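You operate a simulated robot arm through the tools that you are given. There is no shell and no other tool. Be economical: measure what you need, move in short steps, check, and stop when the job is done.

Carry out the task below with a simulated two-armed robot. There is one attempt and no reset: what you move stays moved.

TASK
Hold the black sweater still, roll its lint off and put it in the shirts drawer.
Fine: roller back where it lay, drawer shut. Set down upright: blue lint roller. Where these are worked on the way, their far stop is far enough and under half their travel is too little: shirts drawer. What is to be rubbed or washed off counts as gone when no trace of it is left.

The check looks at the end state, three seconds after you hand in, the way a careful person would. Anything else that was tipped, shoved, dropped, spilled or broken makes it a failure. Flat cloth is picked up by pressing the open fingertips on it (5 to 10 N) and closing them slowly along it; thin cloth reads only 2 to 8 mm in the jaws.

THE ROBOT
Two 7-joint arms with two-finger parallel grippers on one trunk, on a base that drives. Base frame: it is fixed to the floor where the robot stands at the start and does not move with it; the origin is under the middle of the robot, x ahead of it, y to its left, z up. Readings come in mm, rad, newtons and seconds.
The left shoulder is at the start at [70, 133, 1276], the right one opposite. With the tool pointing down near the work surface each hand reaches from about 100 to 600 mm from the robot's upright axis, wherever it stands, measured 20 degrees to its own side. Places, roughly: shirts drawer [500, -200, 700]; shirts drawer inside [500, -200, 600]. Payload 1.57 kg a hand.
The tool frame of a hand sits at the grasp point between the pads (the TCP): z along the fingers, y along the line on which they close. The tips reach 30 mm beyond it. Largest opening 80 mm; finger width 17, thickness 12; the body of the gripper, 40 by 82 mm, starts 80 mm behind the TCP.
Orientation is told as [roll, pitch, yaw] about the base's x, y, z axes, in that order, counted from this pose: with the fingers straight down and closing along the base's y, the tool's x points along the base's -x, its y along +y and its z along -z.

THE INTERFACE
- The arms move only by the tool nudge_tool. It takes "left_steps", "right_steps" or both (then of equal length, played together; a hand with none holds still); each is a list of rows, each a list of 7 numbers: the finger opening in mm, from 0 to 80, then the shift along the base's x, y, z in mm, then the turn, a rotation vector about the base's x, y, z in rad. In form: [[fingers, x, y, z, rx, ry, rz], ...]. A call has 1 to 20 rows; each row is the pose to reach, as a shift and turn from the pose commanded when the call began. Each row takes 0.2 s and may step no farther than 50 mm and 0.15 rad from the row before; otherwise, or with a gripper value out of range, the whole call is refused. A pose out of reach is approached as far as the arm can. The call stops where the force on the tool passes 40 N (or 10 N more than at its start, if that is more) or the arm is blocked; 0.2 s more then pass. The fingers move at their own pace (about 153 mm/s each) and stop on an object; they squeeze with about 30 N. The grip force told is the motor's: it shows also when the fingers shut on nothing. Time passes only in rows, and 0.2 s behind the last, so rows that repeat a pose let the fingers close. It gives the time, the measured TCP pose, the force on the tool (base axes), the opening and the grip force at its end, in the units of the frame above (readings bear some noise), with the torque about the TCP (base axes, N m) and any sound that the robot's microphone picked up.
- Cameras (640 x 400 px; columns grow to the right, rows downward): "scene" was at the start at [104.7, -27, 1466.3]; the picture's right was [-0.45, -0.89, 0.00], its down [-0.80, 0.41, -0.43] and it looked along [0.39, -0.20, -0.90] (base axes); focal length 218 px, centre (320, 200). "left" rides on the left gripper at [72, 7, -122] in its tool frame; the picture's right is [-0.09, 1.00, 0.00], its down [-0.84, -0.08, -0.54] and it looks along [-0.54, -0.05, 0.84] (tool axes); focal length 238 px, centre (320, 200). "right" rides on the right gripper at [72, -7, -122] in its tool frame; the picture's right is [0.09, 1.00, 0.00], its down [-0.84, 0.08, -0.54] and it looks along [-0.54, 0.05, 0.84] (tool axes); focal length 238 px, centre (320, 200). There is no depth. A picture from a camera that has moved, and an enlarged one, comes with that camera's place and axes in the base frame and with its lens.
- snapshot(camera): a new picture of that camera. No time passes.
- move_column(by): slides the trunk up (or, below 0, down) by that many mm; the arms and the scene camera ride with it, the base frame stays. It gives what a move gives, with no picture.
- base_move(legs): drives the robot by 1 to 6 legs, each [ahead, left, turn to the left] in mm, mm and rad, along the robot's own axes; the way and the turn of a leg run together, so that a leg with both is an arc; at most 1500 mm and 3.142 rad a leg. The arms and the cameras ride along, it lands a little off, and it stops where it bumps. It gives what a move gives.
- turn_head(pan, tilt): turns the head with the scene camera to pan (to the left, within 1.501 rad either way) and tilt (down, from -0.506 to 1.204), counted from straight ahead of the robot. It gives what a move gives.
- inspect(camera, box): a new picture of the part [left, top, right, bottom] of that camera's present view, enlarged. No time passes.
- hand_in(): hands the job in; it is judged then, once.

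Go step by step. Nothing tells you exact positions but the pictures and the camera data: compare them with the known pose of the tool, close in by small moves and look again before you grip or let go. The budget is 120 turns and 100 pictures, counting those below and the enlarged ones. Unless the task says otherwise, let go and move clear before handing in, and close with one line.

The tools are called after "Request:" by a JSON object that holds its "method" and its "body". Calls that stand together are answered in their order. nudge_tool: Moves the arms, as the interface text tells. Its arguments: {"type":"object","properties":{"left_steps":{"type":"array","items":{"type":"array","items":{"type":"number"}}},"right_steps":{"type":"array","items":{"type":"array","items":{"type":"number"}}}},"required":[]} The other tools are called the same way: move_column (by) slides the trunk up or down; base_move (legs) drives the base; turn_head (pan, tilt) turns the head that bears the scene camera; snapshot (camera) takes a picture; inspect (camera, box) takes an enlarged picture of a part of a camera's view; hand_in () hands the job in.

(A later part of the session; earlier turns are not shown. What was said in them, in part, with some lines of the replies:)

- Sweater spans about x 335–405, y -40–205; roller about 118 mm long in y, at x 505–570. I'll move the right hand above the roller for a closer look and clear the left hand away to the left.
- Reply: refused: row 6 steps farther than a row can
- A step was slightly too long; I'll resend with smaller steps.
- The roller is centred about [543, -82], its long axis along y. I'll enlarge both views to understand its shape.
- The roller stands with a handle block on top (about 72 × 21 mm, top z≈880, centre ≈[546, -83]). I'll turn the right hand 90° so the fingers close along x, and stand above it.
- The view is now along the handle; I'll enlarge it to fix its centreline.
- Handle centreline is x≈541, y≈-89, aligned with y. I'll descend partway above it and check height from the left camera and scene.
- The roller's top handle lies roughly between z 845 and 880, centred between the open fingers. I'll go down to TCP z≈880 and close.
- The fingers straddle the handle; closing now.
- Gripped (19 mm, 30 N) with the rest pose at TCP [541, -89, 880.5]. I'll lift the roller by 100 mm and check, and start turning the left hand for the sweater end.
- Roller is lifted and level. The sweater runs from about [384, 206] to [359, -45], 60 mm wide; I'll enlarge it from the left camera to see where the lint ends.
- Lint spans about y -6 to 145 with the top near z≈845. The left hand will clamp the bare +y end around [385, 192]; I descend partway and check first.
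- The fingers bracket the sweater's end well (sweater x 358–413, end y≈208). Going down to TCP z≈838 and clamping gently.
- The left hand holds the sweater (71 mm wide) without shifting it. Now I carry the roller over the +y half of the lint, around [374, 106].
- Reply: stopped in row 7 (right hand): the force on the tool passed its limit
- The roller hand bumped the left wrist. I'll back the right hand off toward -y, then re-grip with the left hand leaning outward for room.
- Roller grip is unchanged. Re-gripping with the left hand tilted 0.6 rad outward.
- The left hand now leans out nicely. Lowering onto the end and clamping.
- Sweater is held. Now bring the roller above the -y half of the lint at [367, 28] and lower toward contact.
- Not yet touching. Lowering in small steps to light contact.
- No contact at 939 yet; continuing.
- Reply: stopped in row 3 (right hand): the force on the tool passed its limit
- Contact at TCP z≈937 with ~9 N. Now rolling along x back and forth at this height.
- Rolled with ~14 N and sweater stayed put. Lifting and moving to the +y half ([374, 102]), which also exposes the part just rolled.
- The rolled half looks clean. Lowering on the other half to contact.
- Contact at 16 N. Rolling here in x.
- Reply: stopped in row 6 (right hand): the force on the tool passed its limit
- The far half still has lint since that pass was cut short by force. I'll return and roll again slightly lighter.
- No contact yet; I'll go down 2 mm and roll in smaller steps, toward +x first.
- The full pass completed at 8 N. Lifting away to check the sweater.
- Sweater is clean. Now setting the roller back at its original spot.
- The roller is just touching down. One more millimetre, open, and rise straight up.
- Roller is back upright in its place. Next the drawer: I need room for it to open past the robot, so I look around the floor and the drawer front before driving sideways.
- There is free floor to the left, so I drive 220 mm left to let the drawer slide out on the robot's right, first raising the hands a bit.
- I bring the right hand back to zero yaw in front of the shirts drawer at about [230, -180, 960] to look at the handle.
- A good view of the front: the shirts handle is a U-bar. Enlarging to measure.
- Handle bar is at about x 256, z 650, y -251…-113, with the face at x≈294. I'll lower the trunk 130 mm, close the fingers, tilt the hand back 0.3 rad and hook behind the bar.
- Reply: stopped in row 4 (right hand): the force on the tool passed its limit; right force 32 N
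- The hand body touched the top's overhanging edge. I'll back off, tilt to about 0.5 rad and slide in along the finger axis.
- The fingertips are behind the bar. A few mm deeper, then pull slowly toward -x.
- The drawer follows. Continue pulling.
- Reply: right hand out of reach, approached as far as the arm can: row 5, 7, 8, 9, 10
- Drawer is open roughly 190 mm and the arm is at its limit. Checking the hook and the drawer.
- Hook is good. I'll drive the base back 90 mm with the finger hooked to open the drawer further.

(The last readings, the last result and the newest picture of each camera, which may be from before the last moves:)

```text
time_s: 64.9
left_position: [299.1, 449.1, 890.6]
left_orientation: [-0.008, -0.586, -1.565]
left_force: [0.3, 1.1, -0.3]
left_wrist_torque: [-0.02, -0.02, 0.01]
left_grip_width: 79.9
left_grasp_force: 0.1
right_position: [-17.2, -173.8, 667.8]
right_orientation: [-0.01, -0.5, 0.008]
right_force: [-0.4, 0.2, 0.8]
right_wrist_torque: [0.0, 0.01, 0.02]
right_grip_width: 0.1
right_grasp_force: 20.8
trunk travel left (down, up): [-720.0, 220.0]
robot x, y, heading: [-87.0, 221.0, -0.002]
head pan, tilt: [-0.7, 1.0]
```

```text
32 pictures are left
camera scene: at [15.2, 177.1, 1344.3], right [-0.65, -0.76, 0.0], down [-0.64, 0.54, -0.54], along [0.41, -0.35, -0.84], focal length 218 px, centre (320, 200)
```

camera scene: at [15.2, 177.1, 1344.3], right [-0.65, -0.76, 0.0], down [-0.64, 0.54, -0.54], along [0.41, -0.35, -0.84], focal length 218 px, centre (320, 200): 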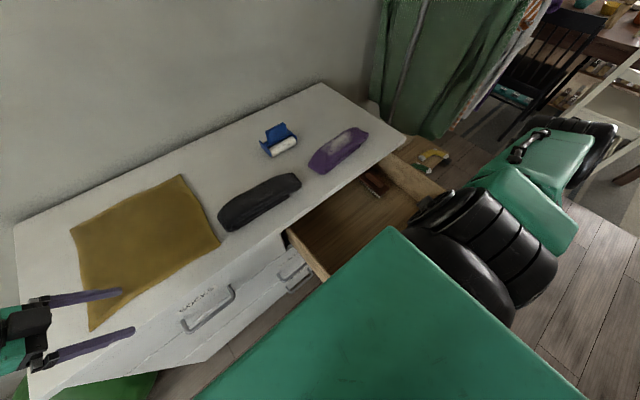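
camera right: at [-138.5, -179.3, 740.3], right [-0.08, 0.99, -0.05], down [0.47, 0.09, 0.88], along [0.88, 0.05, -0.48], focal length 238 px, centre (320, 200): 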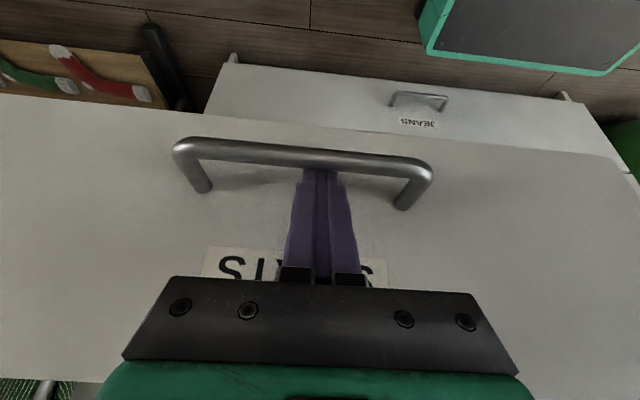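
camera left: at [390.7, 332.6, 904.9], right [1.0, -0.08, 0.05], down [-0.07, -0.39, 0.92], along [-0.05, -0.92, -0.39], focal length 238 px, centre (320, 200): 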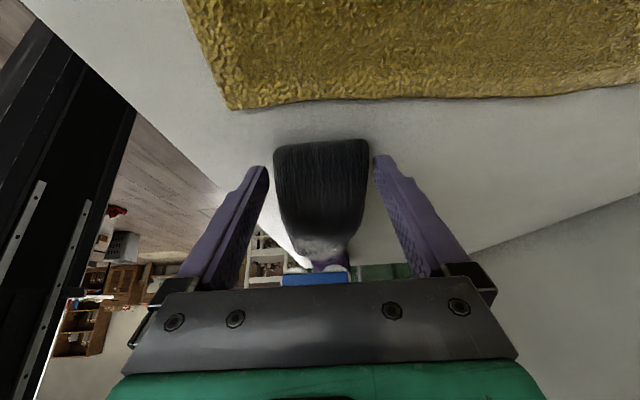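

The drawer is open ~275 mm, with a small item at its back. I unhook and move the right hand up and forward.

Request:
{"method": "nudge_tool", "body": {"right_steps": [[0, -3, 0, 5, 0, 0, 0], [0, -12, 0, 22, 0, 0, 0], [0, -22, 0, 42, 0, 0, 0], [0, -30, 0, 70, 0, 0, 0], [0, -30, 0, 110, 0, 0, 0], [0, -20, 0, 150, 0, 0, 0], [20, 0, 0, 190, 0, 0, 0], [40, 30, 0, 225, 0, 0.1, 0], [60, 70, 0, 250, 0, 0.2, 0], [80, 110, 0, 270, 0, 0.3, 0], [80, 150, 0, 280, 0, 0.4, 0], [80, 190, 0, 280, 0, 0.5, 0], [80, 190, 0, 280, 0, 0.5, 0]]}}

Request:
{"method": "snapshot", "body": {"camera": "right"}}

Request:
{"method": "snapshot", "body": {"camera": "scene"}}

```text
time_s: 67.7
left_position: [298.4, 448.1, 889.9]
left_orientation: [-0.007, -0.589, -1.565]
left_force: [-1.2, 0.7, -0.3]
left_wrist_torque: [0.01, -0.02, 0.01]
left_grip_width: 80.1
left_grasp_force: 0.1
right_position: [171.9, -172.0, 948.8]
right_orientation: [-0.006, -0.003, 0.007]
right_force: [0.0, 0.6, -0.7]
right_wrist_torque: [0.0, 0.01, -0.02]
right_grip_width: 80.1
right_grasp_force: 0.0
right hand out of reach, approached as far as the arm can: row 5, 6, 7, 8, 9, 10
trunk travel left (down, up): [-720.0, 220.0]
robot x, y, heading: [-88.6, 219.2, -0.003]
head pan, tilt: [-0.7, 1.0]
```

```text
31 pictures are left
camera right: at [100.7, -176.7, 1071.4], right [-0.1, 0.99, -0.01], down [0.84, 0.09, 0.54], along [0.54, 0.05, -0.84], focal length 238 px, centre (320, 200)
```

right: 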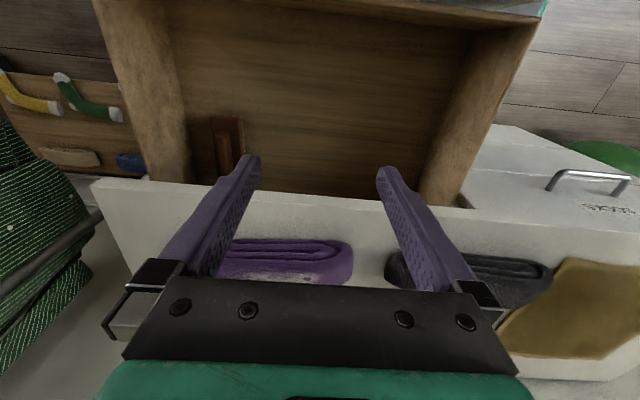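

```text
30 pictures are left
camera scene: at [15.0, 177.4, 1344.4], right [-0.65, -0.76, 0.0], down [-0.64, 0.54, -0.54], along [0.41, -0.35, -0.84], focal length 218 px, centre (320, 200)
```

scene: 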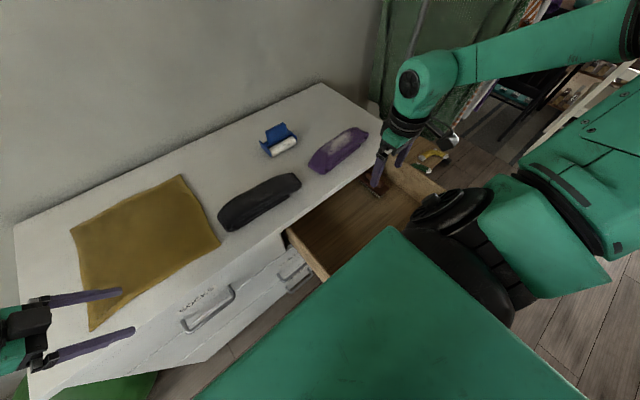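

Drawer interior spans roughly x 54–290+, y -446–19, with a small item near [272, -343]. Moving the right hand over the sweater's middle, turned to close across it.

Request:
{"method": "nudge_tool", "body": {"right_steps": [[80, 18, 23, 5, 0, 0, 0.134], [80, 36, 46, 10, 0, 0, 0.268], [80, 54, 69, 10, 0, 0, 0.402], [80, 72, 92, 10, 0, 0, 0.536], [80, 90, 115, 10, 0, 0, 0.67], [80, 108, 138, 10, 0, 0, 0.804], [80, 126, 161, 10, 0, 0, 0.938], [80, 145, 184, 10, 0, 0, 1.072], [80, 164, 207, 10, 0, 0, 1.2], [80, 182, 231, 10, 0, 0, 1.34], [80, 200, 254, 10, 0, 0, 1.465], [80, 200, 254, 10, 0, 0, 1.465]]}}

Request:
{"method": "snapshot", "body": {"camera": "right"}}

Request:
{"method": "inspect", "body": {"camera": "scene", "box": [180, 100, 400, 260]}}

```text
time_s: 70.3
left_position: [297.9, 448.4, 890.9]
left_orientation: [-0.008, -0.586, -1.566]
left_force: [-0.3, 0.0, -0.2]
left_wrist_torque: [0.03, 0.01, -0.02]
left_grip_width: 80.0
left_grasp_force: 0.1
right_position: [370.9, 79.7, 957.3]
right_orientation: [-0.008, -0.002, 1.475]
right_force: [0.4, -0.3, 0.1]
right_wrist_torque: [0.01, -0.05, 0.0]
right_grip_width: 80.1
right_grasp_force: 0.0
trunk travel left (down, up): [-720.0, 220.0]
robot x, y, heading: [-88.5, 219.9, -0.005]
head pan, tilt: [-0.7, 1.0]
```

```text
29 pictures are left
camera right: at [370.8, 8.8, 1080.1], right [-1.0, 0.0, -0.01], down [0.0, 0.84, 0.54], along [0.01, 0.54, -0.84], focal length 238 px, centre (320, 200)
```

right: 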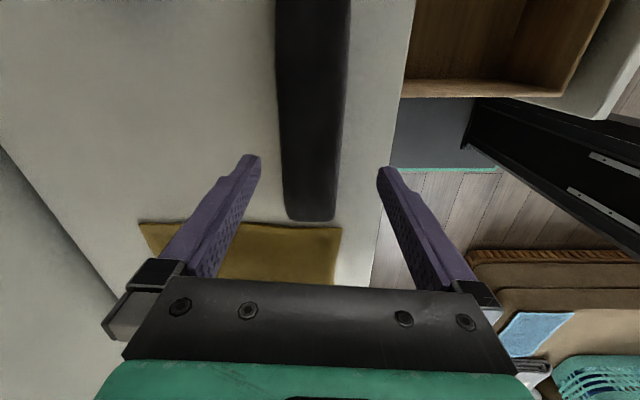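

```text
2.50 times, centred on (290, 180) of scene
camera zoom: at [13.8, 176.9, 1344.4], right [-0.65, -0.76, 0.0], down [-0.64, 0.55, -0.54], along [0.41, -0.35, -0.84], focal length 544 px, centre (395, 250)
```

zoom: 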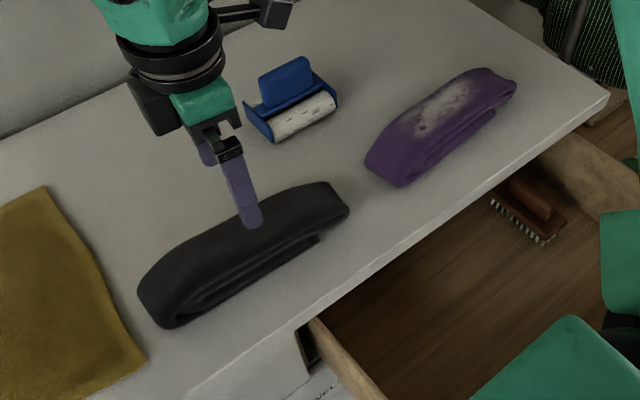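

The item in the drawer is a brush at the back right. The sweater's centreline at y≈80 is x≈382; I adjust by +11 mm, straighten yaw and lower to just above it.

Request:
{"method": "nudge_tool", "body": {"right_steps": [[80, 6, 0, -20, 0, 0, 0.05], [80, 11, 0, -45, 0, 0, 0.055], [80, 11, 0, -65, 0, 0, 0.055], [80, 11, 0, -65, 0, 0, 0.055]]}}

Request:
{"method": "snapshot", "body": {"camera": "right"}}

```text
time_s: 71.3
left_position: [299.3, 449.9, 890.5]
left_orientation: [-0.006, -0.588, -1.564]
left_force: [0.2, -0.5, -0.1]
left_wrist_torque: [-0.03, -0.02, 0.0]
left_grip_width: 79.7
left_grasp_force: 0.1
right_position: [384.3, 80.1, 891.9]
right_orientation: [-0.007, -0.002, 1.529]
right_force: [-0.9, 0.2, -0.2]
right_wrist_torque: [-0.03, 0.01, 0.0]
right_grip_width: 80.3
right_grasp_force: 0.1
trunk travel left (down, up): [-720.0, 220.0]
robot x, y, heading: [-90.2, 223.0, 0.002]
head pan, tilt: [-0.7, 1.0]
```

```text
27 pictures are left
camera right: at [387.0, 8.7, 1014.0], right [-1.0, -0.05, -0.01], down [-0.05, 0.84, 0.54], along [-0.02, 0.54, -0.84], focal length 238 px, centre (320, 200)
```

right: 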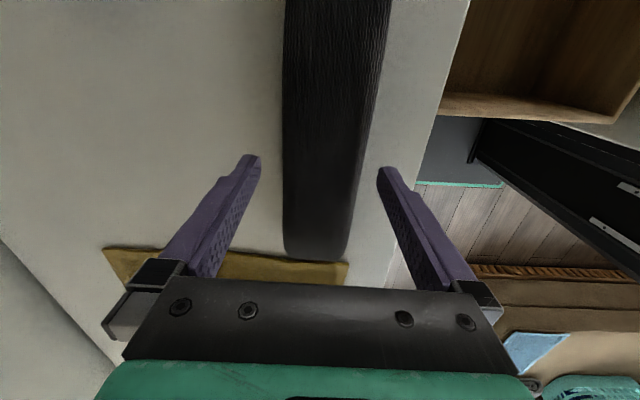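

The sweater sits about 3 mm to the -x side of centre; correcting, lowering to TCP z≈840 and closing.

Request:
{"method": "nudge_tool", "body": {"right_steps": [[80, -3, 0, -15, 0, 0, 0], [80, -3, 0, -30, 0, 0, 0], [80, -3, 0, -42, 0, 0, 0], [80, -3, 0, -51, 0, 0, 0], [80, -3, 0, -51, 0, 0, 0]]}}

Request:
{"method": "snapshot", "body": {"camera": "right"}}

```text
time_s: 72.5
left_position: [298.6, 448.7, 890.0]
left_orientation: [-0.007, -0.587, -1.563]
left_force: [0.4, -0.4, -0.1]
left_wrist_torque: [-0.03, 0.0, -0.01]
left_grip_width: 80.1
left_grasp_force: 0.0
right_position: [369.4, 68.7, 854.5]
right_orientation: [-0.007, -0.002, 1.527]
right_force: [1.0, -0.4, 1.8]
right_wrist_torque: [0.0, -0.03, -0.01]
right_grip_width: 80.0
right_grasp_force: 0.0
right hand out of reach, approached as far as the arm can: row 1, 2, 3, 4, 5
trunk travel left (down, up): [-720.0, 220.0]
robot x, y, heading: [-88.3, 222.6, -0.004]
head pan, tilt: [-0.7, 1.0]
```

```text
26 pictures are left
camera right: at [372.7, -3.1, 976.2], right [-1.0, -0.05, -0.01], down [-0.04, 0.84, 0.54], along [-0.02, 0.54, -0.84], focal length 238 px, centre (320, 200)
```

right: 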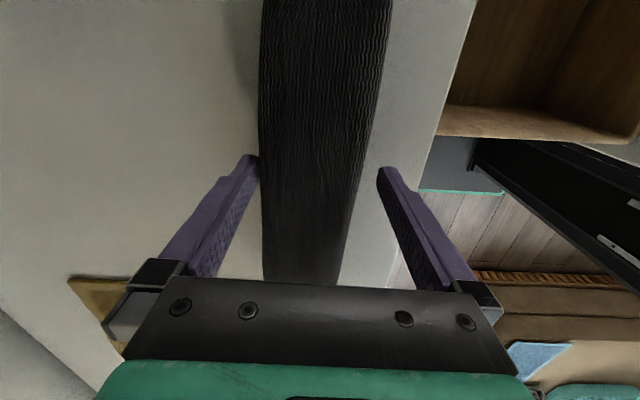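

The arm ran out of reach with the trunk this low. I rise, lift the trunk back up 130 mm, and come down again.

Request:
{"method": "nudge_tool", "body": {"right_steps": [[80, -10, -8, 25, 0, 0, 0], [80, -3, 0, 50, 0, 0, 0], [80, 0, 0, 60, 0, 0, 0], [80, 0, 0, 60, 0, 0, 0]]}}

Request:
{"method": "move_column", "body": {"by": 130}}

Request:
{"method": "nudge_tool", "body": {"right_steps": [[80, 0, 0, -40, 0, 0, 0], [80, 0, 0, -80, 0, 0, 0], [80, 0, 0, -120, 0, 0, 0], [80, 0, 0, -120, 0, 0, 0]]}}

Request:
{"method": "snapshot", "body": {"camera": "right"}}

```text
time_s: 73.5
left_position: [298.4, 450.6, 889.8]
left_orientation: [-0.007, -0.586, -1.566]
left_force: [-0.5, 0.0, -1.0]
left_wrist_torque: [0.02, -0.01, -0.02]
left_grip_width: 80.1
left_grasp_force: 0.1
right_position: [366.8, 69.1, 916.0]
right_orientation: [-0.007, -0.001, 1.527]
right_force: [-0.3, -0.4, 0.1]
right_wrist_torque: [0.0, 0.01, 0.0]
right_grip_width: 80.1
right_grasp_force: 0.2
trunk travel left (down, up): [-720.0, 220.0]
robot x, y, heading: [-90.6, 222.9, -0.005]
head pan, tilt: [-0.7, 1.0]
```

```text
time_s: 75.1
left_position: [298.1, 450.0, 1020.1]
left_orientation: [-0.007, -0.586, -1.564]
left_force: [0.4, -0.2, 0.0]
left_wrist_torque: [0.0, 0.0, -0.02]
left_grip_width: 79.8
left_grasp_force: 0.1
right_position: [367.6, 69.5, 1044.1]
right_orientation: [-0.006, -0.002, 1.528]
right_force: [0.1, -0.6, -0.2]
right_wrist_torque: [-0.02, 0.0, -0.01]
right_grip_width: 80.1
right_grasp_force: 0.0
trunk travel left (down, up): [-850.0, 90.0]
robot x, y, heading: [-88.2, 217.2, -0.005]
head pan, tilt: [-0.7, 1.0]
```

```text
time_s: 76.1
left_position: [298.2, 448.9, 1020.3]
left_orientation: [-0.006, -0.588, -1.563]
left_force: [0.2, -0.7, 0.3]
left_wrist_torque: [0.01, -0.02, 0.04]
left_grip_width: 79.9
left_grasp_force: 0.0
right_position: [348.6, 50.9, 946.0]
right_orientation: [-0.007, -0.002, 1.527]
right_force: [0.2, 0.9, -0.3]
right_wrist_torque: [-0.02, -0.01, 0.0]
right_grip_width: 79.8
right_grasp_force: 0.0
right hand out of reach, approached as far as the arm can: row 2, 3, 4
trunk travel left (down, up): [-850.0, 90.0]
robot x, y, heading: [-90.9, 220.3, -0.009]
head pan, tilt: [-0.7, 1.0]
```

```text
25 pictures are left
camera right: at [352.0, -20.5, 1068.9], right [-1.0, -0.05, -0.01], down [-0.05, 0.84, 0.54], along [-0.02, 0.54, -0.84], focal length 238 px, centre (320, 200)
```

right: 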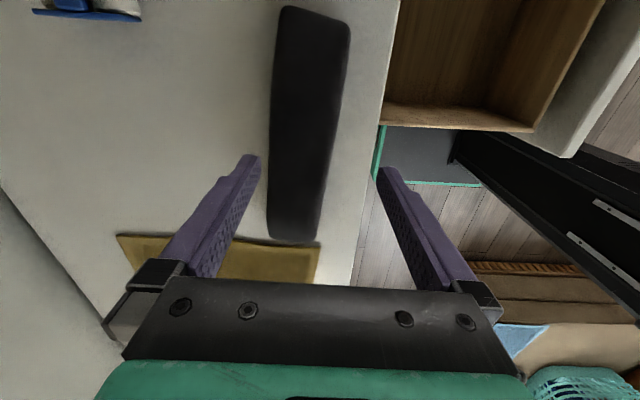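

Lower trunk evidently gives this arm more downward reach. I raise both hands, lower the trunk in two stages, keeping the hand above the sweater.

Request:
{"method": "nudge_tool", "body": {"right_steps": [[80, 0, 0, 45, 0, 0, 0], [80, 0, 0, 90, 0, 0, 0], [80, 0, 0, 130, 0, 0, 0], [80, 0, 0, 130, 0, 0, 0]], "left_steps": [[80, 0, 0, 45, 0, 0, 0], [80, 0, 0, 90, 0, 0, 0], [80, 0, 0, 100, 0, 0, 0], [80, 0, 0, 100, 0, 0, 0]]}}

Request:
{"method": "move_column", "body": {"by": -120}}

Request:
{"method": "nudge_tool", "body": {"right_steps": [[80, 4, 4, 45, 0, 0, 0], [80, 8, 8, 90, 0, 0, 0], [80, 10, 10, 110, 0, 0, 0], [80, 10, 10, 110, 0, 0, 0]], "left_steps": [[80, 0, 0, 45, 0, 0, 0], [80, 0, 0, 90, 0, 0, 0], [80, 0, 0, 120, 0, 0, 0], [80, 0, 0, 120, 0, 0, 0]]}}

Request:
{"method": "move_column", "body": {"by": -120}}

Request:
{"method": "snapshot", "body": {"camera": "right"}}

```text
time_s: 77.1
left_position: [298.6, 451.1, 1121.1]
left_orientation: [-0.007, -0.587, -1.563]
left_force: [0.6, -0.9, -0.9]
left_wrist_torque: [0.0, 0.02, -0.01]
left_grip_width: 79.9
left_grasp_force: 0.1
right_position: [347.6, 50.1, 1077.6]
right_orientation: [-0.006, 0.0, 1.528]
right_force: [0.6, -0.4, 0.3]
right_wrist_torque: [0.0, -0.01, -0.01]
right_grip_width: 79.9
right_grasp_force: 0.0
trunk travel left (down, up): [-850.0, 90.0]
robot x, y, heading: [-88.2, 225.4, -0.007]
head pan, tilt: [-0.7, 1.0]
```

```text
time_s: 78.6
left_position: [298.1, 451.2, 1001.6]
left_orientation: [-0.007, -0.587, -1.564]
left_force: [-0.6, -0.2, -0.3]
left_wrist_torque: [-0.03, 0.02, 0.03]
left_grip_width: 79.8
left_grasp_force: 0.1
right_position: [347.2, 49.2, 957.3]
right_orientation: [-0.007, -0.002, 1.529]
right_force: [0.2, 0.2, -1.0]
right_wrist_torque: [-0.04, -0.01, 0.01]
right_grip_width: 79.8
right_grasp_force: 0.0
trunk travel left (down, up): [-730.0, 210.0]
robot x, y, heading: [-87.9, 224.1, -0.002]
head pan, tilt: [-0.7, 1.0]
```

```text
time_s: 79.6
left_position: [298.8, 449.0, 1119.2]
left_orientation: [-0.005, -0.589, -1.564]
left_force: [0.2, 0.0, -0.1]
left_wrist_torque: [0.0, 0.0, -0.02]
left_grip_width: 79.8
left_grasp_force: 0.0
right_position: [356.8, 58.6, 1068.5]
right_orientation: [-0.006, -0.001, 1.528]
right_force: [-1.2, -0.1, -0.1]
right_wrist_torque: [-0.02, -0.01, -0.02]
right_grip_width: 80.1
right_grasp_force: 0.1
trunk travel left (down, up): [-730.0, 210.0]
robot x, y, heading: [-88.6, 220.3, -0.005]
head pan, tilt: [-0.7, 1.0]
```

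```text
time_s: 81.1
left_position: [298.1, 450.0, 1000.1]
left_orientation: [-0.005, -0.587, -1.565]
left_force: [-0.6, -0.4, 0.7]
left_wrist_torque: [0.01, 0.03, -0.01]
left_grip_width: 80.1
left_grasp_force: 0.1
right_position: [357.7, 60.5, 948.9]
right_orientation: [-0.007, -0.003, 1.528]
right_force: [0.4, 0.1, -0.3]
right_wrist_torque: [0.03, 0.0, 0.02]
right_grip_width: 80.1
right_grasp_force: 0.2
trunk travel left (down, up): [-610.0, 330.0]
robot x, y, heading: [-86.8, 219.9, -0.007]
head pan, tilt: [-0.7, 1.0]
```

```text
24 pictures are left
camera right: at [360.8, -11.4, 1070.2], right [-1.0, -0.05, -0.01], down [-0.05, 0.84, 0.54], along [-0.02, 0.54, -0.84], focal length 238 px, centre (320, 200)
```

right: 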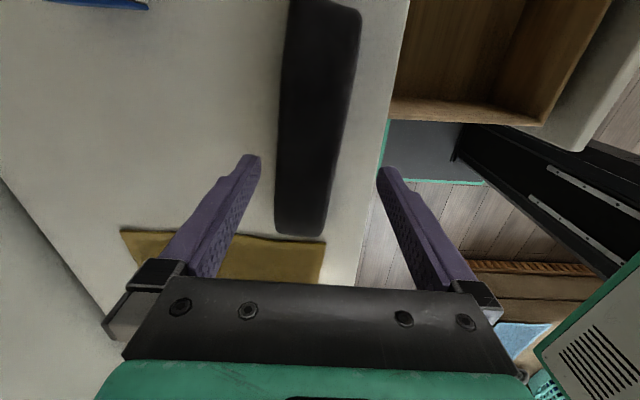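

The sweater's centre is now about [370, 77], yaw slightly off y. I align (yaw ≈1.50) and lower to z≈890 for a check.

Request:
{"method": "nudge_tool", "body": {"right_steps": [[80, 6, 8, -10, 0, 0, -0.03], [80, 12, 16, -30, 0, 0, -0.032], [80, 12, 16, -59, 0, 0, -0.032], [80, 12, 16, -59, 0, 0, -0.032]]}}

Request:
{"method": "snapshot", "body": {"camera": "right"}}

```text
time_s: 82.1
left_position: [299.0, 450.0, 1000.5]
left_orientation: [-0.007, -0.589, -1.564]
left_force: [0.0, 0.6, 0.3]
left_wrist_torque: [-0.01, 0.0, -0.02]
left_grip_width: 80.1
left_grasp_force: 0.1
right_position: [368.7, 75.9, 887.4]
right_orientation: [-0.008, -0.002, 1.496]
right_force: [0.4, 0.1, -0.5]
right_wrist_torque: [0.01, 0.03, 0.02]
right_grip_width: 80.0
right_grasp_force: 0.1
trunk travel left (down, up): [-610.0, 330.0]
robot x, y, heading: [-90.0, 222.7, -0.0]
head pan, tilt: [-0.7, 1.0]
```

```text
23 pictures are left
camera right: at [370.0, 5.5, 1010.2], right [-1.0, -0.02, -0.01], down [-0.02, 0.84, 0.54], along [0.0, 0.54, -0.84], focal length 238 px, centre (320, 200)
```

right: 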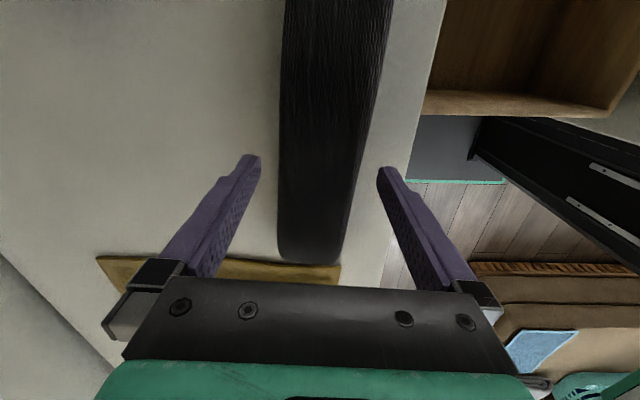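

Well centred. Lowering to TCP z≈840 and closing gently.

Request:
{"method": "nudge_tool", "body": {"right_steps": [[80, -1, 0, -15, 0, 0, -0.01], [80, -1, 0, -30, 0, 0, -0.01], [80, -1, 0, -40, 0, 0, -0.01], [80, -1, 0, -48, 0, 0, -0.01], [80, -1, 0, -48, 0, 0, -0.01]]}}

Request:
{"method": "snapshot", "body": {"camera": "right"}}

```text
time_s: 83.3
left_position: [298.9, 449.8, 1000.0]
left_orientation: [-0.006, -0.588, -1.564]
left_force: [0.0, -0.4, 0.7]
left_wrist_torque: [0.03, 0.0, -0.02]
left_grip_width: 80.0
left_grasp_force: 0.1
right_position: [366.5, 75.9, 840.7]
right_orientation: [-0.006, 0.0, 1.488]
right_force: [-0.1, 0.9, 0.4]
right_wrist_torque: [-0.02, -0.02, -0.04]
right_grip_width: 79.9
right_grasp_force: 0.0
trunk travel left (down, up): [-610.0, 330.0]
robot x, y, heading: [-88.9, 221.0, -0.002]
head pan, tilt: [-0.7, 1.0]
```

```text
22 pictures are left
camera right: at [367.9, 5.1, 962.5], right [-1.0, -0.01, -0.01], down [-0.01, 0.84, 0.54], along [0.0, 0.54, -0.84], focal length 238 px, centre (320, 200)
```

right: 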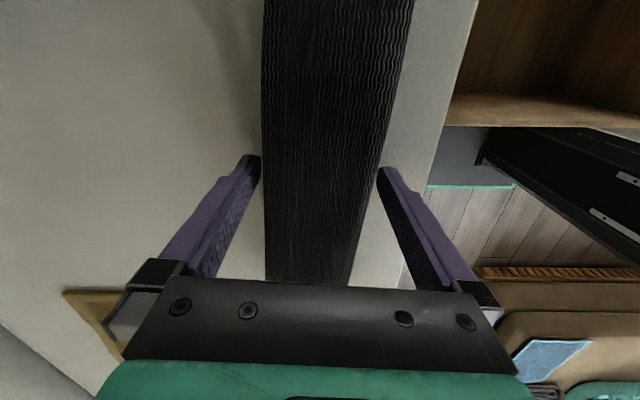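

The fingers are down on both sides of the sweater. Closing and lifting slightly.

Request:
{"method": "nudge_tool", "body": {"right_steps": [[70, 0, 0, 0, 0, 0, 0], [55, 0, 0, 0, 0, 0, 0], [40, 0, 0, 0, 0, 0, 0], [40, 0, 0, 0, 0, 0, 0], [40, 0, 0, 10, 0, 0, 0], [40, 0, 0, 25, 0, 0, 0], [40, 0, 0, 50, 0, 0, 0], [40, 0, 0, 80, 0, 0, 0], [40, 0, 0, 100, 0, 0, 0], [40, 0, 0, 100, 0, 0, 0]]}}

Request:
{"method": "snapshot", "body": {"camera": "right"}}

Request:
{"method": "snapshot", "body": {"camera": "scene"}}

```text
time_s: 85.5
left_position: [300.0, 450.2, 999.7]
left_orientation: [-0.008, -0.586, -1.563]
left_force: [0.1, 0.5, 0.2]
left_wrist_torque: [-0.04, 0.0, -0.01]
left_grip_width: 80.1
left_grasp_force: 0.1
right_position: [370.4, 76.9, 942.3]
right_orientation: [-0.005, -0.002, 1.487]
right_force: [-0.3, -0.5, -3.4]
right_wrist_torque: [-0.01, -0.02, 0.01]
right_grip_width: 69.7
right_grasp_force: 30.1
trunk travel left (down, up): [-610.0, 330.0]
robot x, y, heading: [-89.2, 221.1, -0.005]
head pan, tilt: [-0.7, 1.0]
```

```text
21 pictures are left
camera right: at [370.0, 4.7, 1063.6], right [-1.0, -0.01, -0.01], down [-0.01, 0.84, 0.54], along [0.0, 0.54, -0.84], focal length 238 px, centre (320, 200)
```

right: 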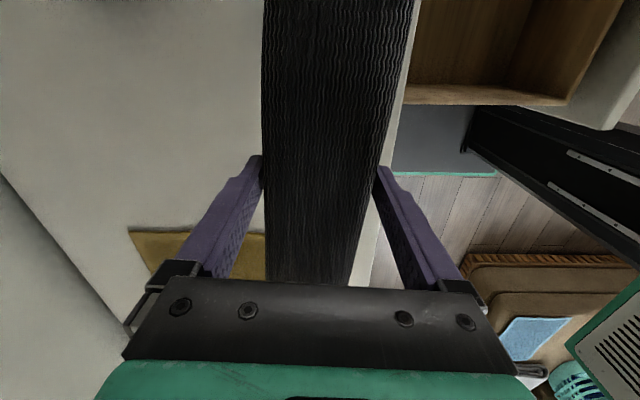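

```text
20 pictures are left
camera scene: at [15.2, 177.0, 1234.3], right [-0.65, -0.76, 0.0], down [-0.64, 0.54, -0.54], along [0.41, -0.35, -0.84], focal length 218 px, centre (320, 200)
```

scene: 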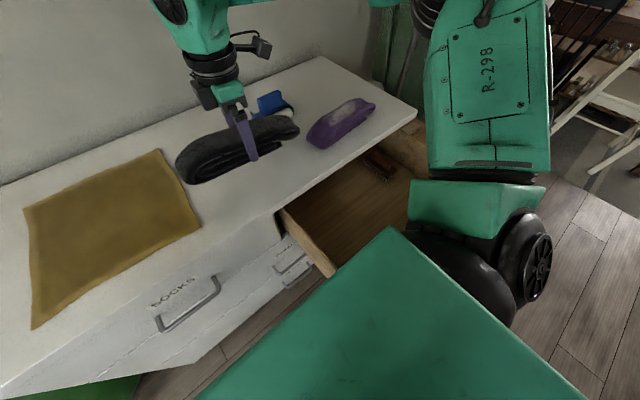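

Lifted cleanly (3.4 N). Carrying it over the open drawer to about [165, -190].

Request:
{"method": "nudge_tool", "body": {"right_steps": [[40, -30, -20, 0, 0, 0, 0], [40, -60, -45, 0, 0, 0, 0.02], [40, -90, -75, 0, 0, 0, 0.04], [40, -115, -108, 0, 0, 0, 0.06], [40, -138, -142, 0, 0, 0, 0.08], [40, -160, -176, 0, 0, 0, 0.08], [40, -182, -210, 0, 0, 0, 0.08], [40, -204, -240, 0, 0, 0, 0.08], [40, -205, -267, 0, 0, 0, 0.08], [40, -205, -267, 0, 0, 0, 0.08]]}}

Request:
{"method": "snapshot", "body": {"camera": "right"}}

Request:
{"method": "snapshot", "body": {"camera": "scene"}}

```text
time_s: 87.7
left_position: [299.6, 449.9, 1000.0]
left_orientation: [-0.007, -0.585, -1.564]
left_force: [-0.3, -0.2, -0.2]
left_wrist_torque: [-0.05, -0.04, -0.02]
left_grip_width: 80.1
left_grasp_force: 0.0
right_position: [163.8, -190.5, 940.8]
right_orientation: [-0.006, -0.003, 1.566]
right_force: [-0.3, 0.4, -2.8]
right_wrist_torque: [-0.02, 0.04, -0.01]
right_grip_width: 69.7
right_grasp_force: 30.2
trunk travel left (down, up): [-610.0, 330.0]
robot x, y, heading: [-90.6, 222.9, -0.007]
head pan, tilt: [-0.7, 1.0]
```

```text
19 pictures are left
camera right: at [170.2, -260.5, 1062.9], right [-1.0, -0.09, -0.01], down [-0.08, 0.84, 0.54], along [-0.04, 0.54, -0.84], focal length 238 px, centre (320, 200)
```

right: 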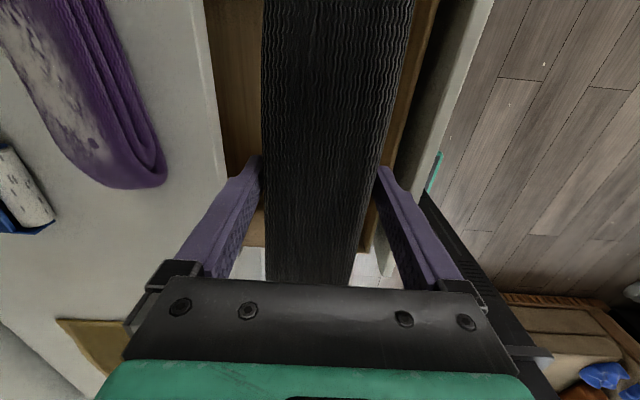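

```text
18 pictures are left
camera scene: at [14.5, 177.1, 1234.4], right [-0.65, -0.76, 0.0], down [-0.64, 0.54, -0.54], along [0.41, -0.35, -0.84], focal length 218 px, centre (320, 200)
```

scene: 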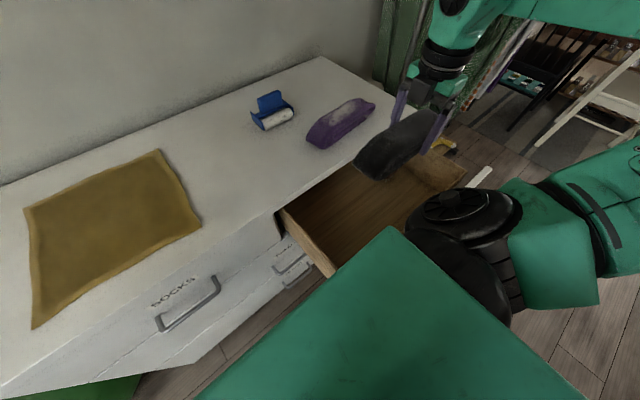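

Sweater hangs over the middle of the drawer opening. Lowering it in.

Request:
{"method": "nudge_tool", "body": {"right_steps": [[40, 5, 0, -35, 0, 0, 0], [40, 5, 0, -70, 0, 0, 0], [40, 5, 0, -105, 0, 0, 0], [40, 5, 0, -140, 0, 0, 0], [40, 5, 0, -175, 0, 0, 0], [40, 5, 0, -210, 0, 0, 0], [40, 5, 0, -235, 0, 0, 0], [40, 5, 0, -235, 0, 0, 0]]}}

Request:
{"method": "snapshot", "body": {"camera": "right"}}

```text
time_s: 89.5
left_position: [298.5, 449.9, 999.4]
left_orientation: [-0.009, -0.584, -1.563]
left_force: [-0.2, 0.5, -0.3]
left_wrist_torque: [0.01, 0.02, -0.01]
left_grip_width: 80.3
left_grasp_force: 0.1
right_position: [167.7, -190.7, 707.1]
right_orientation: [-0.006, -0.002, 1.564]
right_force: [0.7, -0.1, -2.8]
right_wrist_torque: [0.01, 0.01, 0.01]
right_grip_width: 69.6
right_grasp_force: 30.4
trunk travel left (down, up): [-610.0, 330.0]
robot x, y, heading: [-89.5, 222.0, 0.001]
head pan, tilt: [-0.7, 1.0]
```

```text
17 pictures are left
camera right: at [174.2, -261.1, 829.4], right [-1.0, -0.09, -0.01], down [-0.08, 0.84, 0.54], along [-0.04, 0.54, -0.84], focal length 238 px, centre (320, 200)
```

right: 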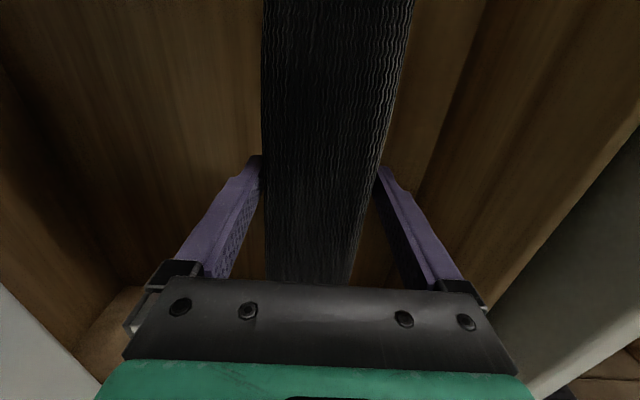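

It is inside the drawer. Lowering in small steps to contact with the floor.

Request:
{"method": "nudge_tool", "body": {"right_steps": [[40, 0, 0, -10, 0, 0, 0], [40, 0, 0, -20, 0, 0, 0], [40, 0, 0, -27, 0, 0, 0], [40, 0, 0, -34, 0, 0, 0], [40, 0, 0, -40, 0, 0, 0], [40, 0, 0, -45, 0, 0, 0], [40, 0, 0, -50, 0, 0, 0], [40, 0, 0, -55, 0, 0, 0]]}}

```text
time_s: 91.3
left_position: [299.4, 449.9, 998.7]
left_orientation: [-0.006, -0.585, -1.563]
left_force: [0.5, 0.1, 0.0]
left_wrist_torque: [-0.02, 0.0, -0.02]
left_grip_width: 80.2
left_grasp_force: 0.0
right_position: [168.2, -191.2, 650.0]
right_orientation: [-0.007, -0.003, 1.566]
right_force: [0.0, 0.4, -3.3]
right_wrist_torque: [-0.01, 0.02, -0.02]
right_grip_width: 69.9
right_grasp_force: 30.1
trunk travel left (down, up): [-610.0, 330.0]
robot x, y, heading: [-89.7, 219.3, -0.005]
head pan, tilt: [-0.7, 1.0]
```

Request:
{"method": "nudge_tool", "body": {"right_steps": [[40, 0, 0, -6, 0, 0, 0], [40, 0, 0, -12, 0, 0, 0], [40, 0, 0, -18, 0, 0, 0], [40, 0, 0, -24, 0, 0, 0], [40, 0, 0, -30, 0, 0, 0], [40, 0, 0, -36, 0, 0, 0], [40, 0, 0, -42, 0, 0, 0]]}}

Request:
{"method": "snapshot", "body": {"camera": "right"}}

```text
time_s: 92.2
left_position: [297.8, 453.3, 998.5]
left_orientation: [-0.005, -0.59, -1.565]
left_force: [-0.3, 0.3, -0.3]
left_wrist_torque: [0.0, 0.0, -0.01]
left_grip_width: 80.3
left_grasp_force: 0.1
right_position: [170.0, -188.6, 635.9]
right_orientation: [-0.008, 0.0, 1.568]
right_force: [-1.5, 0.5, 22.0]
right_wrist_torque: [0.5, 0.99, 0.02]
right_grip_width: 69.8
right_grasp_force: 29.9
trunk travel left (down, up): [-610.0, 330.0]
robot x, y, heading: [-88.3, 218.0, -0.009]
head pan, tilt: [-0.7, 1.0]
stopped in row 4 (right hand): the force on the tool passed its limit (the readings are from after the stop); the commanded pose is now the measured one
```

```text
16 pictures are left
camera right: at [175.0, -260.5, 757.5], right [-1.0, -0.09, -0.01], down [-0.08, 0.84, 0.54], along [-0.04, 0.54, -0.84], focal length 238 px, centre (320, 200)
```

right: 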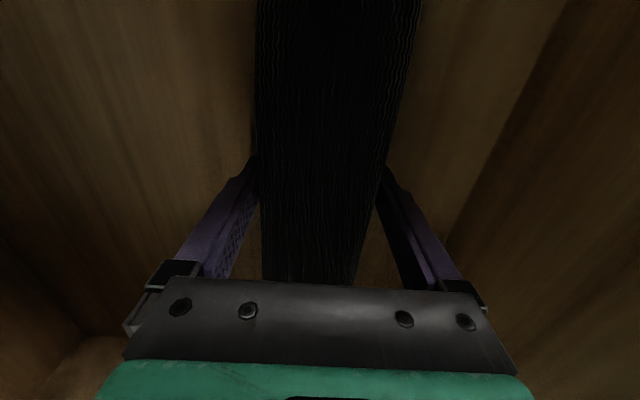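

Contact with the drawer floor. Releasing and rising straight out.

Request:
{"method": "nudge_tool", "body": {"right_steps": [[72, 0, 0, 2, 0, 0, 0], [80, 0, 0, 2, 0, 0, 0], [80, 0, 0, 2, 0, 0, 0], [80, 0, 0, 20, 0, 0, 0], [80, 0, 0, 50, 0, 0, 0], [80, 0, 0, 90, 0, 0, 0], [80, 0, 0, 130, 0, 0, 0], [80, 0, 0, 170, 0, 0, 0], [80, 0, 0, 210, 0, 0, 0], [80, 0, 0, 250, 0, 0, 0], [80, 0, 0, 280, 0, 0, 0]]}}

Request:
{"method": "snapshot", "body": {"camera": "right"}}

Request:
{"method": "snapshot", "body": {"camera": "scene"}}

```text
time_s: 94.6
left_position: [297.9, 449.5, 999.2]
left_orientation: [-0.007, -0.588, -1.564]
left_force: [-0.1, -0.3, 0.4]
left_wrist_torque: [0.07, -0.01, 0.02]
left_grip_width: 80.1
left_grasp_force: 0.1
right_position: [168.1, -189.5, 914.7]
right_orientation: [-0.006, -0.004, 1.567]
right_force: [0.2, 0.3, 0.0]
right_wrist_torque: [-0.02, -0.03, 0.03]
right_grip_width: 79.9
right_grasp_force: 0.0
trunk travel left (down, up): [-610.0, 330.0]
robot x, y, heading: [-87.4, 218.0, -0.007]
head pan, tilt: [-0.7, 1.0]
```

```text
15 pictures are left
camera right: at [174.2, -261.4, 1036.2], right [-1.0, -0.09, -0.01], down [-0.08, 0.84, 0.54], along [-0.04, 0.54, -0.84], focal length 238 px, centre (320, 200)
```

right: 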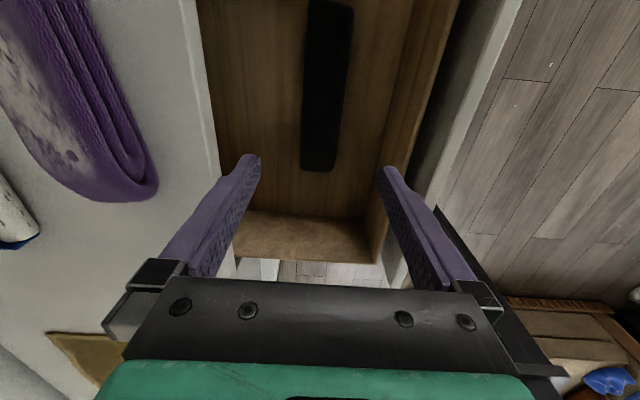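

```text
14 pictures are left
camera scene: at [13.8, 177.0, 1234.4], right [-0.65, -0.76, 0.0], down [-0.64, 0.55, -0.54], along [0.41, -0.35, -0.84], focal length 218 px, centre (320, 200)
```

scene: 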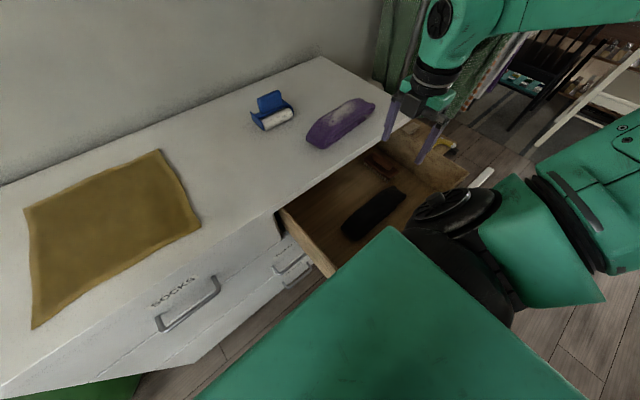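

The sweater lies flat in the drawer. Now turn the right hand back to zero yaw and move it in front of the drawer panel to push it shut.

Request:
{"method": "nudge_tool", "body": {"right_steps": [[60, -10, 0, 10, 0, 0, -0.14], [40, -24, 0, 20, 0, 0, -0.28], [20, -40, 0, 20, 0, 0, -0.42], [0, -56, 0, 20, 0, 0, -0.56], [0, -72, 0, 20, 0, 0, -0.7], [0, -88, 0, 20, 0, 0, -0.84], [0, -104, 0, 20, 0, 0, -0.98], [0, -120, 0, 20, 0, 0, -1.12], [0, -136, 0, 20, 0, 0, -1.26], [0, -152, 0, 20, 0, 0, -1.4], [0, -168, 0, 20, 0, 0, -1.54], [0, -175, 0, 20, 0, 0, -1.567], [0, -175, 0, 20, 0, 0, -1.567]]}}

Request:
{"method": "snapshot", "body": {"camera": "right"}}

```text
time_s: 97.4
left_position: [298.5, 450.1, 998.9]
left_orientation: [-0.007, -0.586, -1.564]
left_force: [0.9, 0.0, 0.4]
left_wrist_torque: [-0.05, 0.0, 0.03]
left_grip_width: 79.7
left_grasp_force: 0.1
right_position: [35.2, -202.2, 939.2]
right_orientation: [-0.007, -0.002, -0.001]
right_force: [0.6, 0.4, 0.2]
right_wrist_torque: [-0.02, 0.01, -0.01]
right_grip_width: 0.3
right_grasp_force: 21.6
right hand out of reach, approached as far as the arm can: row 9, 10, 11, 12, 13
trunk travel left (down, up): [-610.0, 330.0]
robot x, y, heading: [-89.4, 219.5, -0.008]
head pan, tilt: [-0.7, 1.0]
```

```text
13 pictures are left
camera right: at [-36.3, -206.2, 1061.0], right [-0.09, 1.0, -0.01], down [0.84, 0.08, 0.54], along [0.54, 0.04, -0.84], focal length 238 px, centre (320, 200)
```

right: 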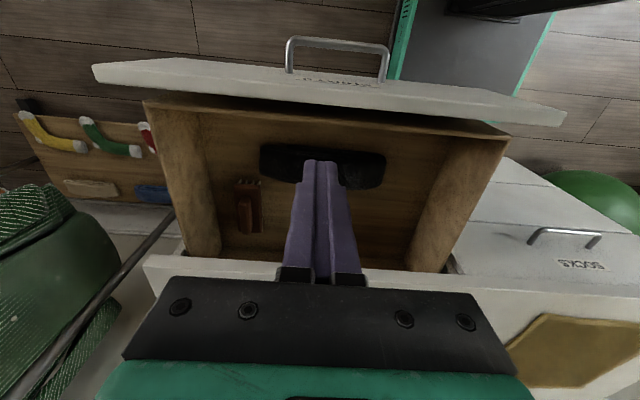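

The arm is at its inward limit, so I drive the base back 130 mm to get the hand outside the drawer front (face x≈-5, handle x≈-41).

Request:
{"method": "base_move", "body": {"legs": [[-130, 0, 0]]}}

Request:
{"method": "nudge_tool", "body": {"right_steps": [[0, 0, 0, 0, 0, -0.12, 0], [0, 0, 0, 0, 0, -0.24, 0], [0, 0, 0, 0, 0, -0.36, 0], [0, 0, 0, -20, 0, -0.4, 0], [0, 0, 0, -20, 0, -0.4, 0]]}}

Request:
{"method": "snapshot", "body": {"camera": "right"}}

```text
time_s: 98.7
left_position: [168.1, 451.0, 999.1]
left_orientation: [-0.006, -0.589, -1.567]
left_force: [-0.7, -0.8, -0.3]
left_wrist_torque: [0.0, -0.02, 0.0]
left_grip_width: 79.7
left_grasp_force: 0.1
right_position: [-96.1, -200.2, 939.1]
right_orientation: [-0.007, -0.002, -0.002]
right_force: [-0.1, -0.2, -0.6]
right_wrist_torque: [-0.01, 0.0, -0.05]
right_grip_width: 0.0
right_grasp_force: 21.0
trunk travel left (down, up): [-610.0, 330.0]
robot x, y, heading: [-217.8, 223.8, -0.013]
head pan, tilt: [-0.7, 1.0]
```

```text
time_s: 99.9
left_position: [167.6, 450.1, 999.6]
left_orientation: [-0.01, -0.587, -1.565]
left_force: [-0.4, 0.0, -0.5]
left_wrist_torque: [0.02, -0.01, -0.01]
left_grip_width: 79.8
left_grasp_force: 0.1
right_position: [-57.4, -213.2, 955.8]
right_orientation: [-0.006, -0.403, 0.0]
right_force: [0.6, -0.1, 0.7]
right_wrist_torque: [0.02, 0.03, 0.02]
right_grip_width: 0.0
right_grasp_force: 20.7
right hand out of reach, approached as far as the arm can: row 1, 2, 3, 4, 5
trunk travel left (down, up): [-610.0, 330.0]
robot x, y, heading: [-220.5, 222.0, -0.002]
head pan, tilt: [-0.7, 1.0]
```

```text
12 pictures are left
camera right: at [-171.2, -217.7, 1040.7], right [-0.08, 1.0, -0.04], down [0.56, 0.08, 0.83], along [0.83, 0.04, -0.56], focal length 238 px, centre (320, 200)
```

right: 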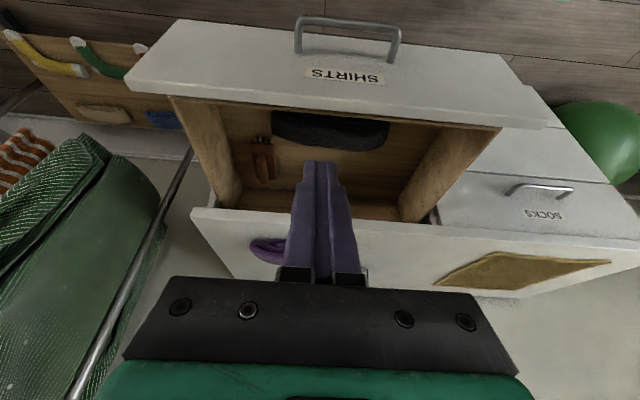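

Face is at x≈5. I back the base another 80 mm so the hand works in a comfortable range, then lower it in front of the panel.

Request:
{"method": "base_move", "body": {"legs": [[-80, 0, 0]]}}

Request:
{"method": "nudge_tool", "body": {"right_steps": [[0, 20, 5, -30, 0, 0, 0], [0, 45, 10, -70, 0, 0, 0], [0, 65, 10, -110, 0, 0, 0], [0, 80, 10, -150, 0, 0, 0], [0, 80, 10, -190, 0, 0, 0], [0, 80, 10, -205, 0, 0, 0], [0, 80, 10, -205, 0, 0, 0]]}}

Request:
{"method": "snapshot", "body": {"camera": "right"}}

```text
time_s: 101.0
left_position: [87.5, 450.9, 999.5]
left_orientation: [-0.008, -0.589, -1.565]
left_force: [-0.3, -0.3, -0.6]
left_wrist_torque: [0.0, -0.04, -0.02]
left_grip_width: 80.2
left_grasp_force: 0.2
right_position: [-140.4, -211.7, 957.6]
right_orientation: [-0.008, -0.4, 0.0]
right_force: [-0.9, -1.0, 0.9]
right_wrist_torque: [0.02, 0.03, 0.01]
right_grip_width: 0.0
right_grasp_force: 21.7
trunk travel left (down, up): [-610.0, 330.0]
robot x, y, heading: [-299.8, 221.9, -0.006]
head pan, tilt: [-0.7, 1.0]
```

```text
time_s: 102.5
left_position: [87.3, 450.6, 999.7]
left_orientation: [-0.008, -0.587, -1.566]
left_force: [0.2, 0.8, 0.2]
left_wrist_torque: [0.02, 0.02, 0.0]
left_grip_width: 80.1
left_grasp_force: 0.2
right_position: [-59.5, -200.6, 751.0]
right_orientation: [-0.005, -0.402, -0.002]
right_force: [-0.3, 1.1, 0.3]
right_wrist_torque: [0.02, 0.01, -0.02]
right_grip_width: 0.0
right_grasp_force: 21.2
right hand out of reach, approached as far as the arm can: row 1, 2, 3
trunk travel left (down, up): [-610.0, 330.0]
robot x, y, heading: [-299.8, 220.4, -0.008]
head pan, tilt: [-0.7, 1.0]
```

```text
11 pictures are left
camera right: at [-172.3, -205.6, 835.2], right [-0.08, 1.0, -0.04], down [0.56, 0.08, 0.83], along [0.83, 0.04, -0.56], focal length 238 px, centre (320, 200)
```

right: 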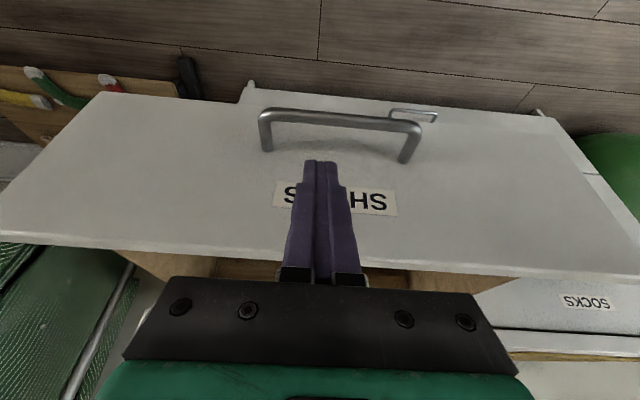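

The closed fingertips are in front of the panel above the handle. Pushing toward +x.

Request:
{"method": "nudge_tool", "body": {"right_steps": [[0, 20, 0, 0, 0, 0, 0], [0, 38, 0, 0, 0, 0, 0], [0, 48, 0, 0, 0, 0, 0], [0, 58, 0, 0, 0, 0, 0], [0, 70, 0, 0, 0, 0, 0], [0, 84, 0, 0, 0, 0, 0], [0, 98, 0, 0, 0, 0, 0], [0, 112, 0, 0, 0, 0, 0], [0, 126, 0, 0, 0, 0, 0], [0, 140, 0, 0, 0, 0, 0], [0, 154, 0, 0, 0, 0, 0], [0, 168, 0, 0, 0, 0, 0], [0, 182, 0, 0, 0, 0, 0], [0, 196, 0, 0, 0, 0, 0], [0, 210, 0, 0, 0, 0, 0]]}}

Request:
{"method": "snapshot", "body": {"camera": "right"}}

```text
time_s: 105.8
left_position: [88.6, 450.2, 998.7]
left_orientation: [-0.008, -0.589, -1.564]
left_force: [0.2, 0.7, 0.8]
left_wrist_torque: [-0.01, 0.04, 0.04]
left_grip_width: 79.6
left_grasp_force: 0.2
right_position: [151.7, -202.6, 749.0]
right_orientation: [-0.005, -0.403, -0.001]
right_force: [0.3, 0.2, 0.9]
right_wrist_torque: [0.0, -0.02, -0.01]
right_grip_width: 0.0
right_grasp_force: 21.2
trunk travel left (down, up): [-610.0, 330.0]
robot x, y, heading: [-297.5, 225.0, 0.0]
head pan, tilt: [-0.7, 1.0]
```

```text
10 pictures are left
camera right: at [38.8, -207.1, 834.2], right [-0.08, 1.0, -0.04], down [0.56, 0.08, 0.83], along [0.83, 0.04, -0.56], focal length 238 px, centre (320, 200)
```

right: 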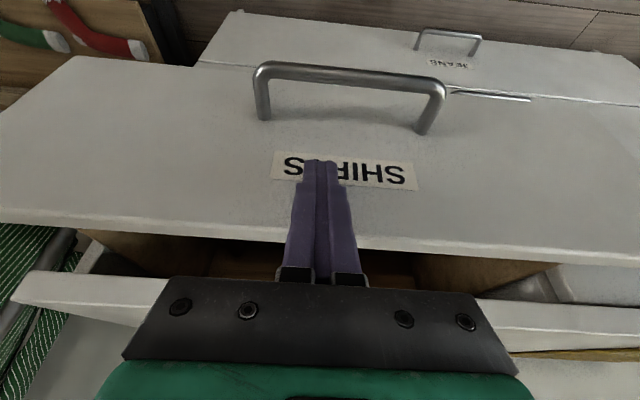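

The drawer is sliding shut. Continuing the push.

Request:
{"method": "nudge_tool", "body": {"right_steps": [[0, 14, 0, 0, 0, 0, 0], [0, 28, 0, 0, 0, 0, 0], [0, 42, 0, 0, 0, 0, 0], [0, 56, 0, 0, 0, 0, 0], [0, 70, 0, 0, 0, 0, 0], [0, 82, 0, 0, 0, 0, 0], [0, 92, 0, 0, 0, 0, 0], [0, 100, 0, 0, 0, 0, 0], [0, 107, 0, 0, 0, 0, 0], [0, 114, 0, 0, 0, 0, 0], [0, 120, 0, 0, 0, 0, 0], [0, 126, 0, 0, 0, 0, 0], [0, 132, 0, 0, 0, 0, 0], [0, 138, 0, 0, 0, 0, 0]]}}

Request:
{"method": "snapshot", "body": {"camera": "right"}}

```text
time_s: 108.9
left_position: [84.3, 451.1, 1000.7]
left_orientation: [-0.001, -0.591, -1.571]
left_force: [0.7, -0.5, -0.3]
left_wrist_torque: [0.0, 0.01, 0.0]
left_grip_width: 80.1
left_grasp_force: 0.1
right_position: [276.0, -202.7, 749.2]
right_orientation: [-0.006, -0.385, -0.001]
right_force: [-16.4, 0.5, 7.6]
right_wrist_torque: [-0.02, 0.32, 0.01]
right_grip_width: 0.0
right_grasp_force: 21.1
trunk travel left (down, up): [-610.0, 330.0]
robot x, y, heading: [-301.0, 220.7, -0.003]
head pan, tilt: [-0.7, 1.0]
stopped in row 14 (right hand): the force on the tool passed its limit (the readings are from after the stop); the commanded pose is now the measured one
```

```text
9 pictures are left
camera right: at [165.2, -207.8, 835.6], right [-0.08, 1.0, -0.04], down [0.57, 0.08, 0.82], along [0.82, 0.04, -0.58], focal length 238 px, centre (320, 200)
```

right: 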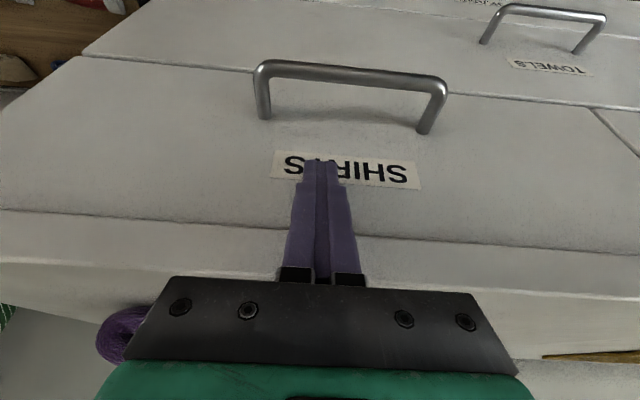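

The push ended firmly against the stop with the panel flush. Backing the hand away and checking the whole scene.

Request:
{"method": "nudge_tool", "body": {"right_steps": [[0, -15, 0, 0, 0, 0, 0], [0, -40, 0, 10, 0, 0, 0], [0, -70, 0, 40, 0, 0, 0], [0, -90, 0, 80, 0, 0, 0], [0, -100, 0, 120, 0, 0, 0], [0, -110, 0, 160, 0, 0, 0], [0, -110, 0, 160, 0, 0, 0]]}}

Request:
{"method": "snapshot", "body": {"camera": "right"}}

Request:
{"method": "snapshot", "body": {"camera": "scene"}}

```text
time_s: 110.5
left_position: [88.1, 450.3, 1000.0]
left_orientation: [-0.009, -0.588, -1.566]
left_force: [-0.1, -0.5, 0.2]
left_wrist_torque: [0.03, 0.02, -0.02]
left_grip_width: 79.9
left_grasp_force: 0.1
right_position: [173.3, -201.7, 906.5]
right_orientation: [-0.004, -0.38, 0.0]
right_force: [0.6, -0.5, -0.1]
right_wrist_torque: [0.0, -0.06, 0.02]
right_grip_width: 0.1
right_grasp_force: 21.0
trunk travel left (down, up): [-610.0, 330.0]
robot x, y, heading: [-300.0, 224.7, -0.01]
head pan, tilt: [-0.7, 1.0]
```

```text
8 pictures are left
camera right: at [61.9, -207.3, 992.9], right [-0.08, 1.0, -0.04], down [0.57, 0.08, 0.82], along [0.81, 0.05, -0.58], focal length 238 px, centre (320, 200)
```

right: 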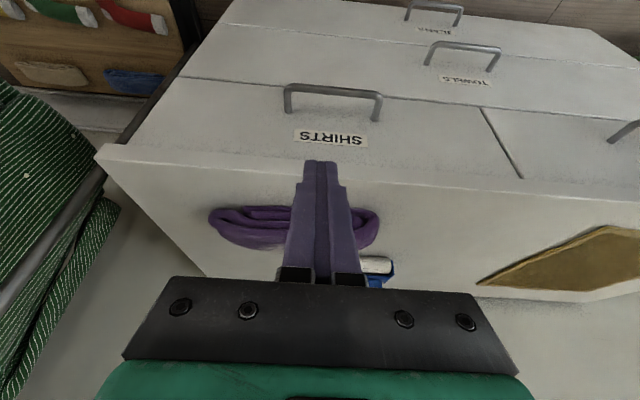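

```text
7 pictures are left
camera scene: at [-196.9, 177.8, 1234.3], right [-0.65, -0.76, 0.0], down [-0.64, 0.55, -0.54], along [0.41, -0.35, -0.84], focal length 218 px, centre (320, 200)
```

scene: 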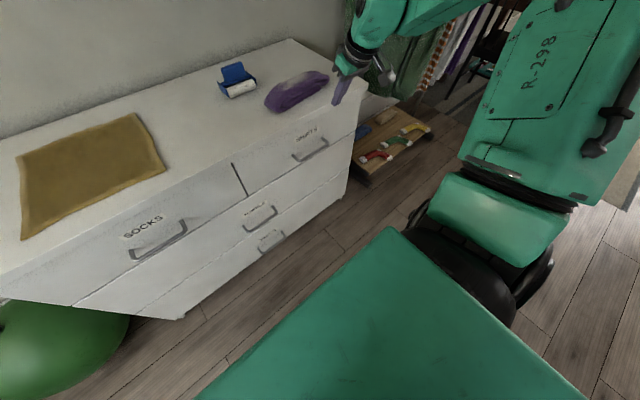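

The drawer is flush, the roller stands upright at its place, the purple sweater and cloth are untouched, and both hands are clear. Handing in.

Request:
{"method": "hand_in", "body": {}}

```text
The job is handed in.
```

I held the black sweater still, rolled off all its lint and put it in the shirts drawer, which is shut. The blue roller stands upright where it lay, and the purple sweater and the cloth were not touched.
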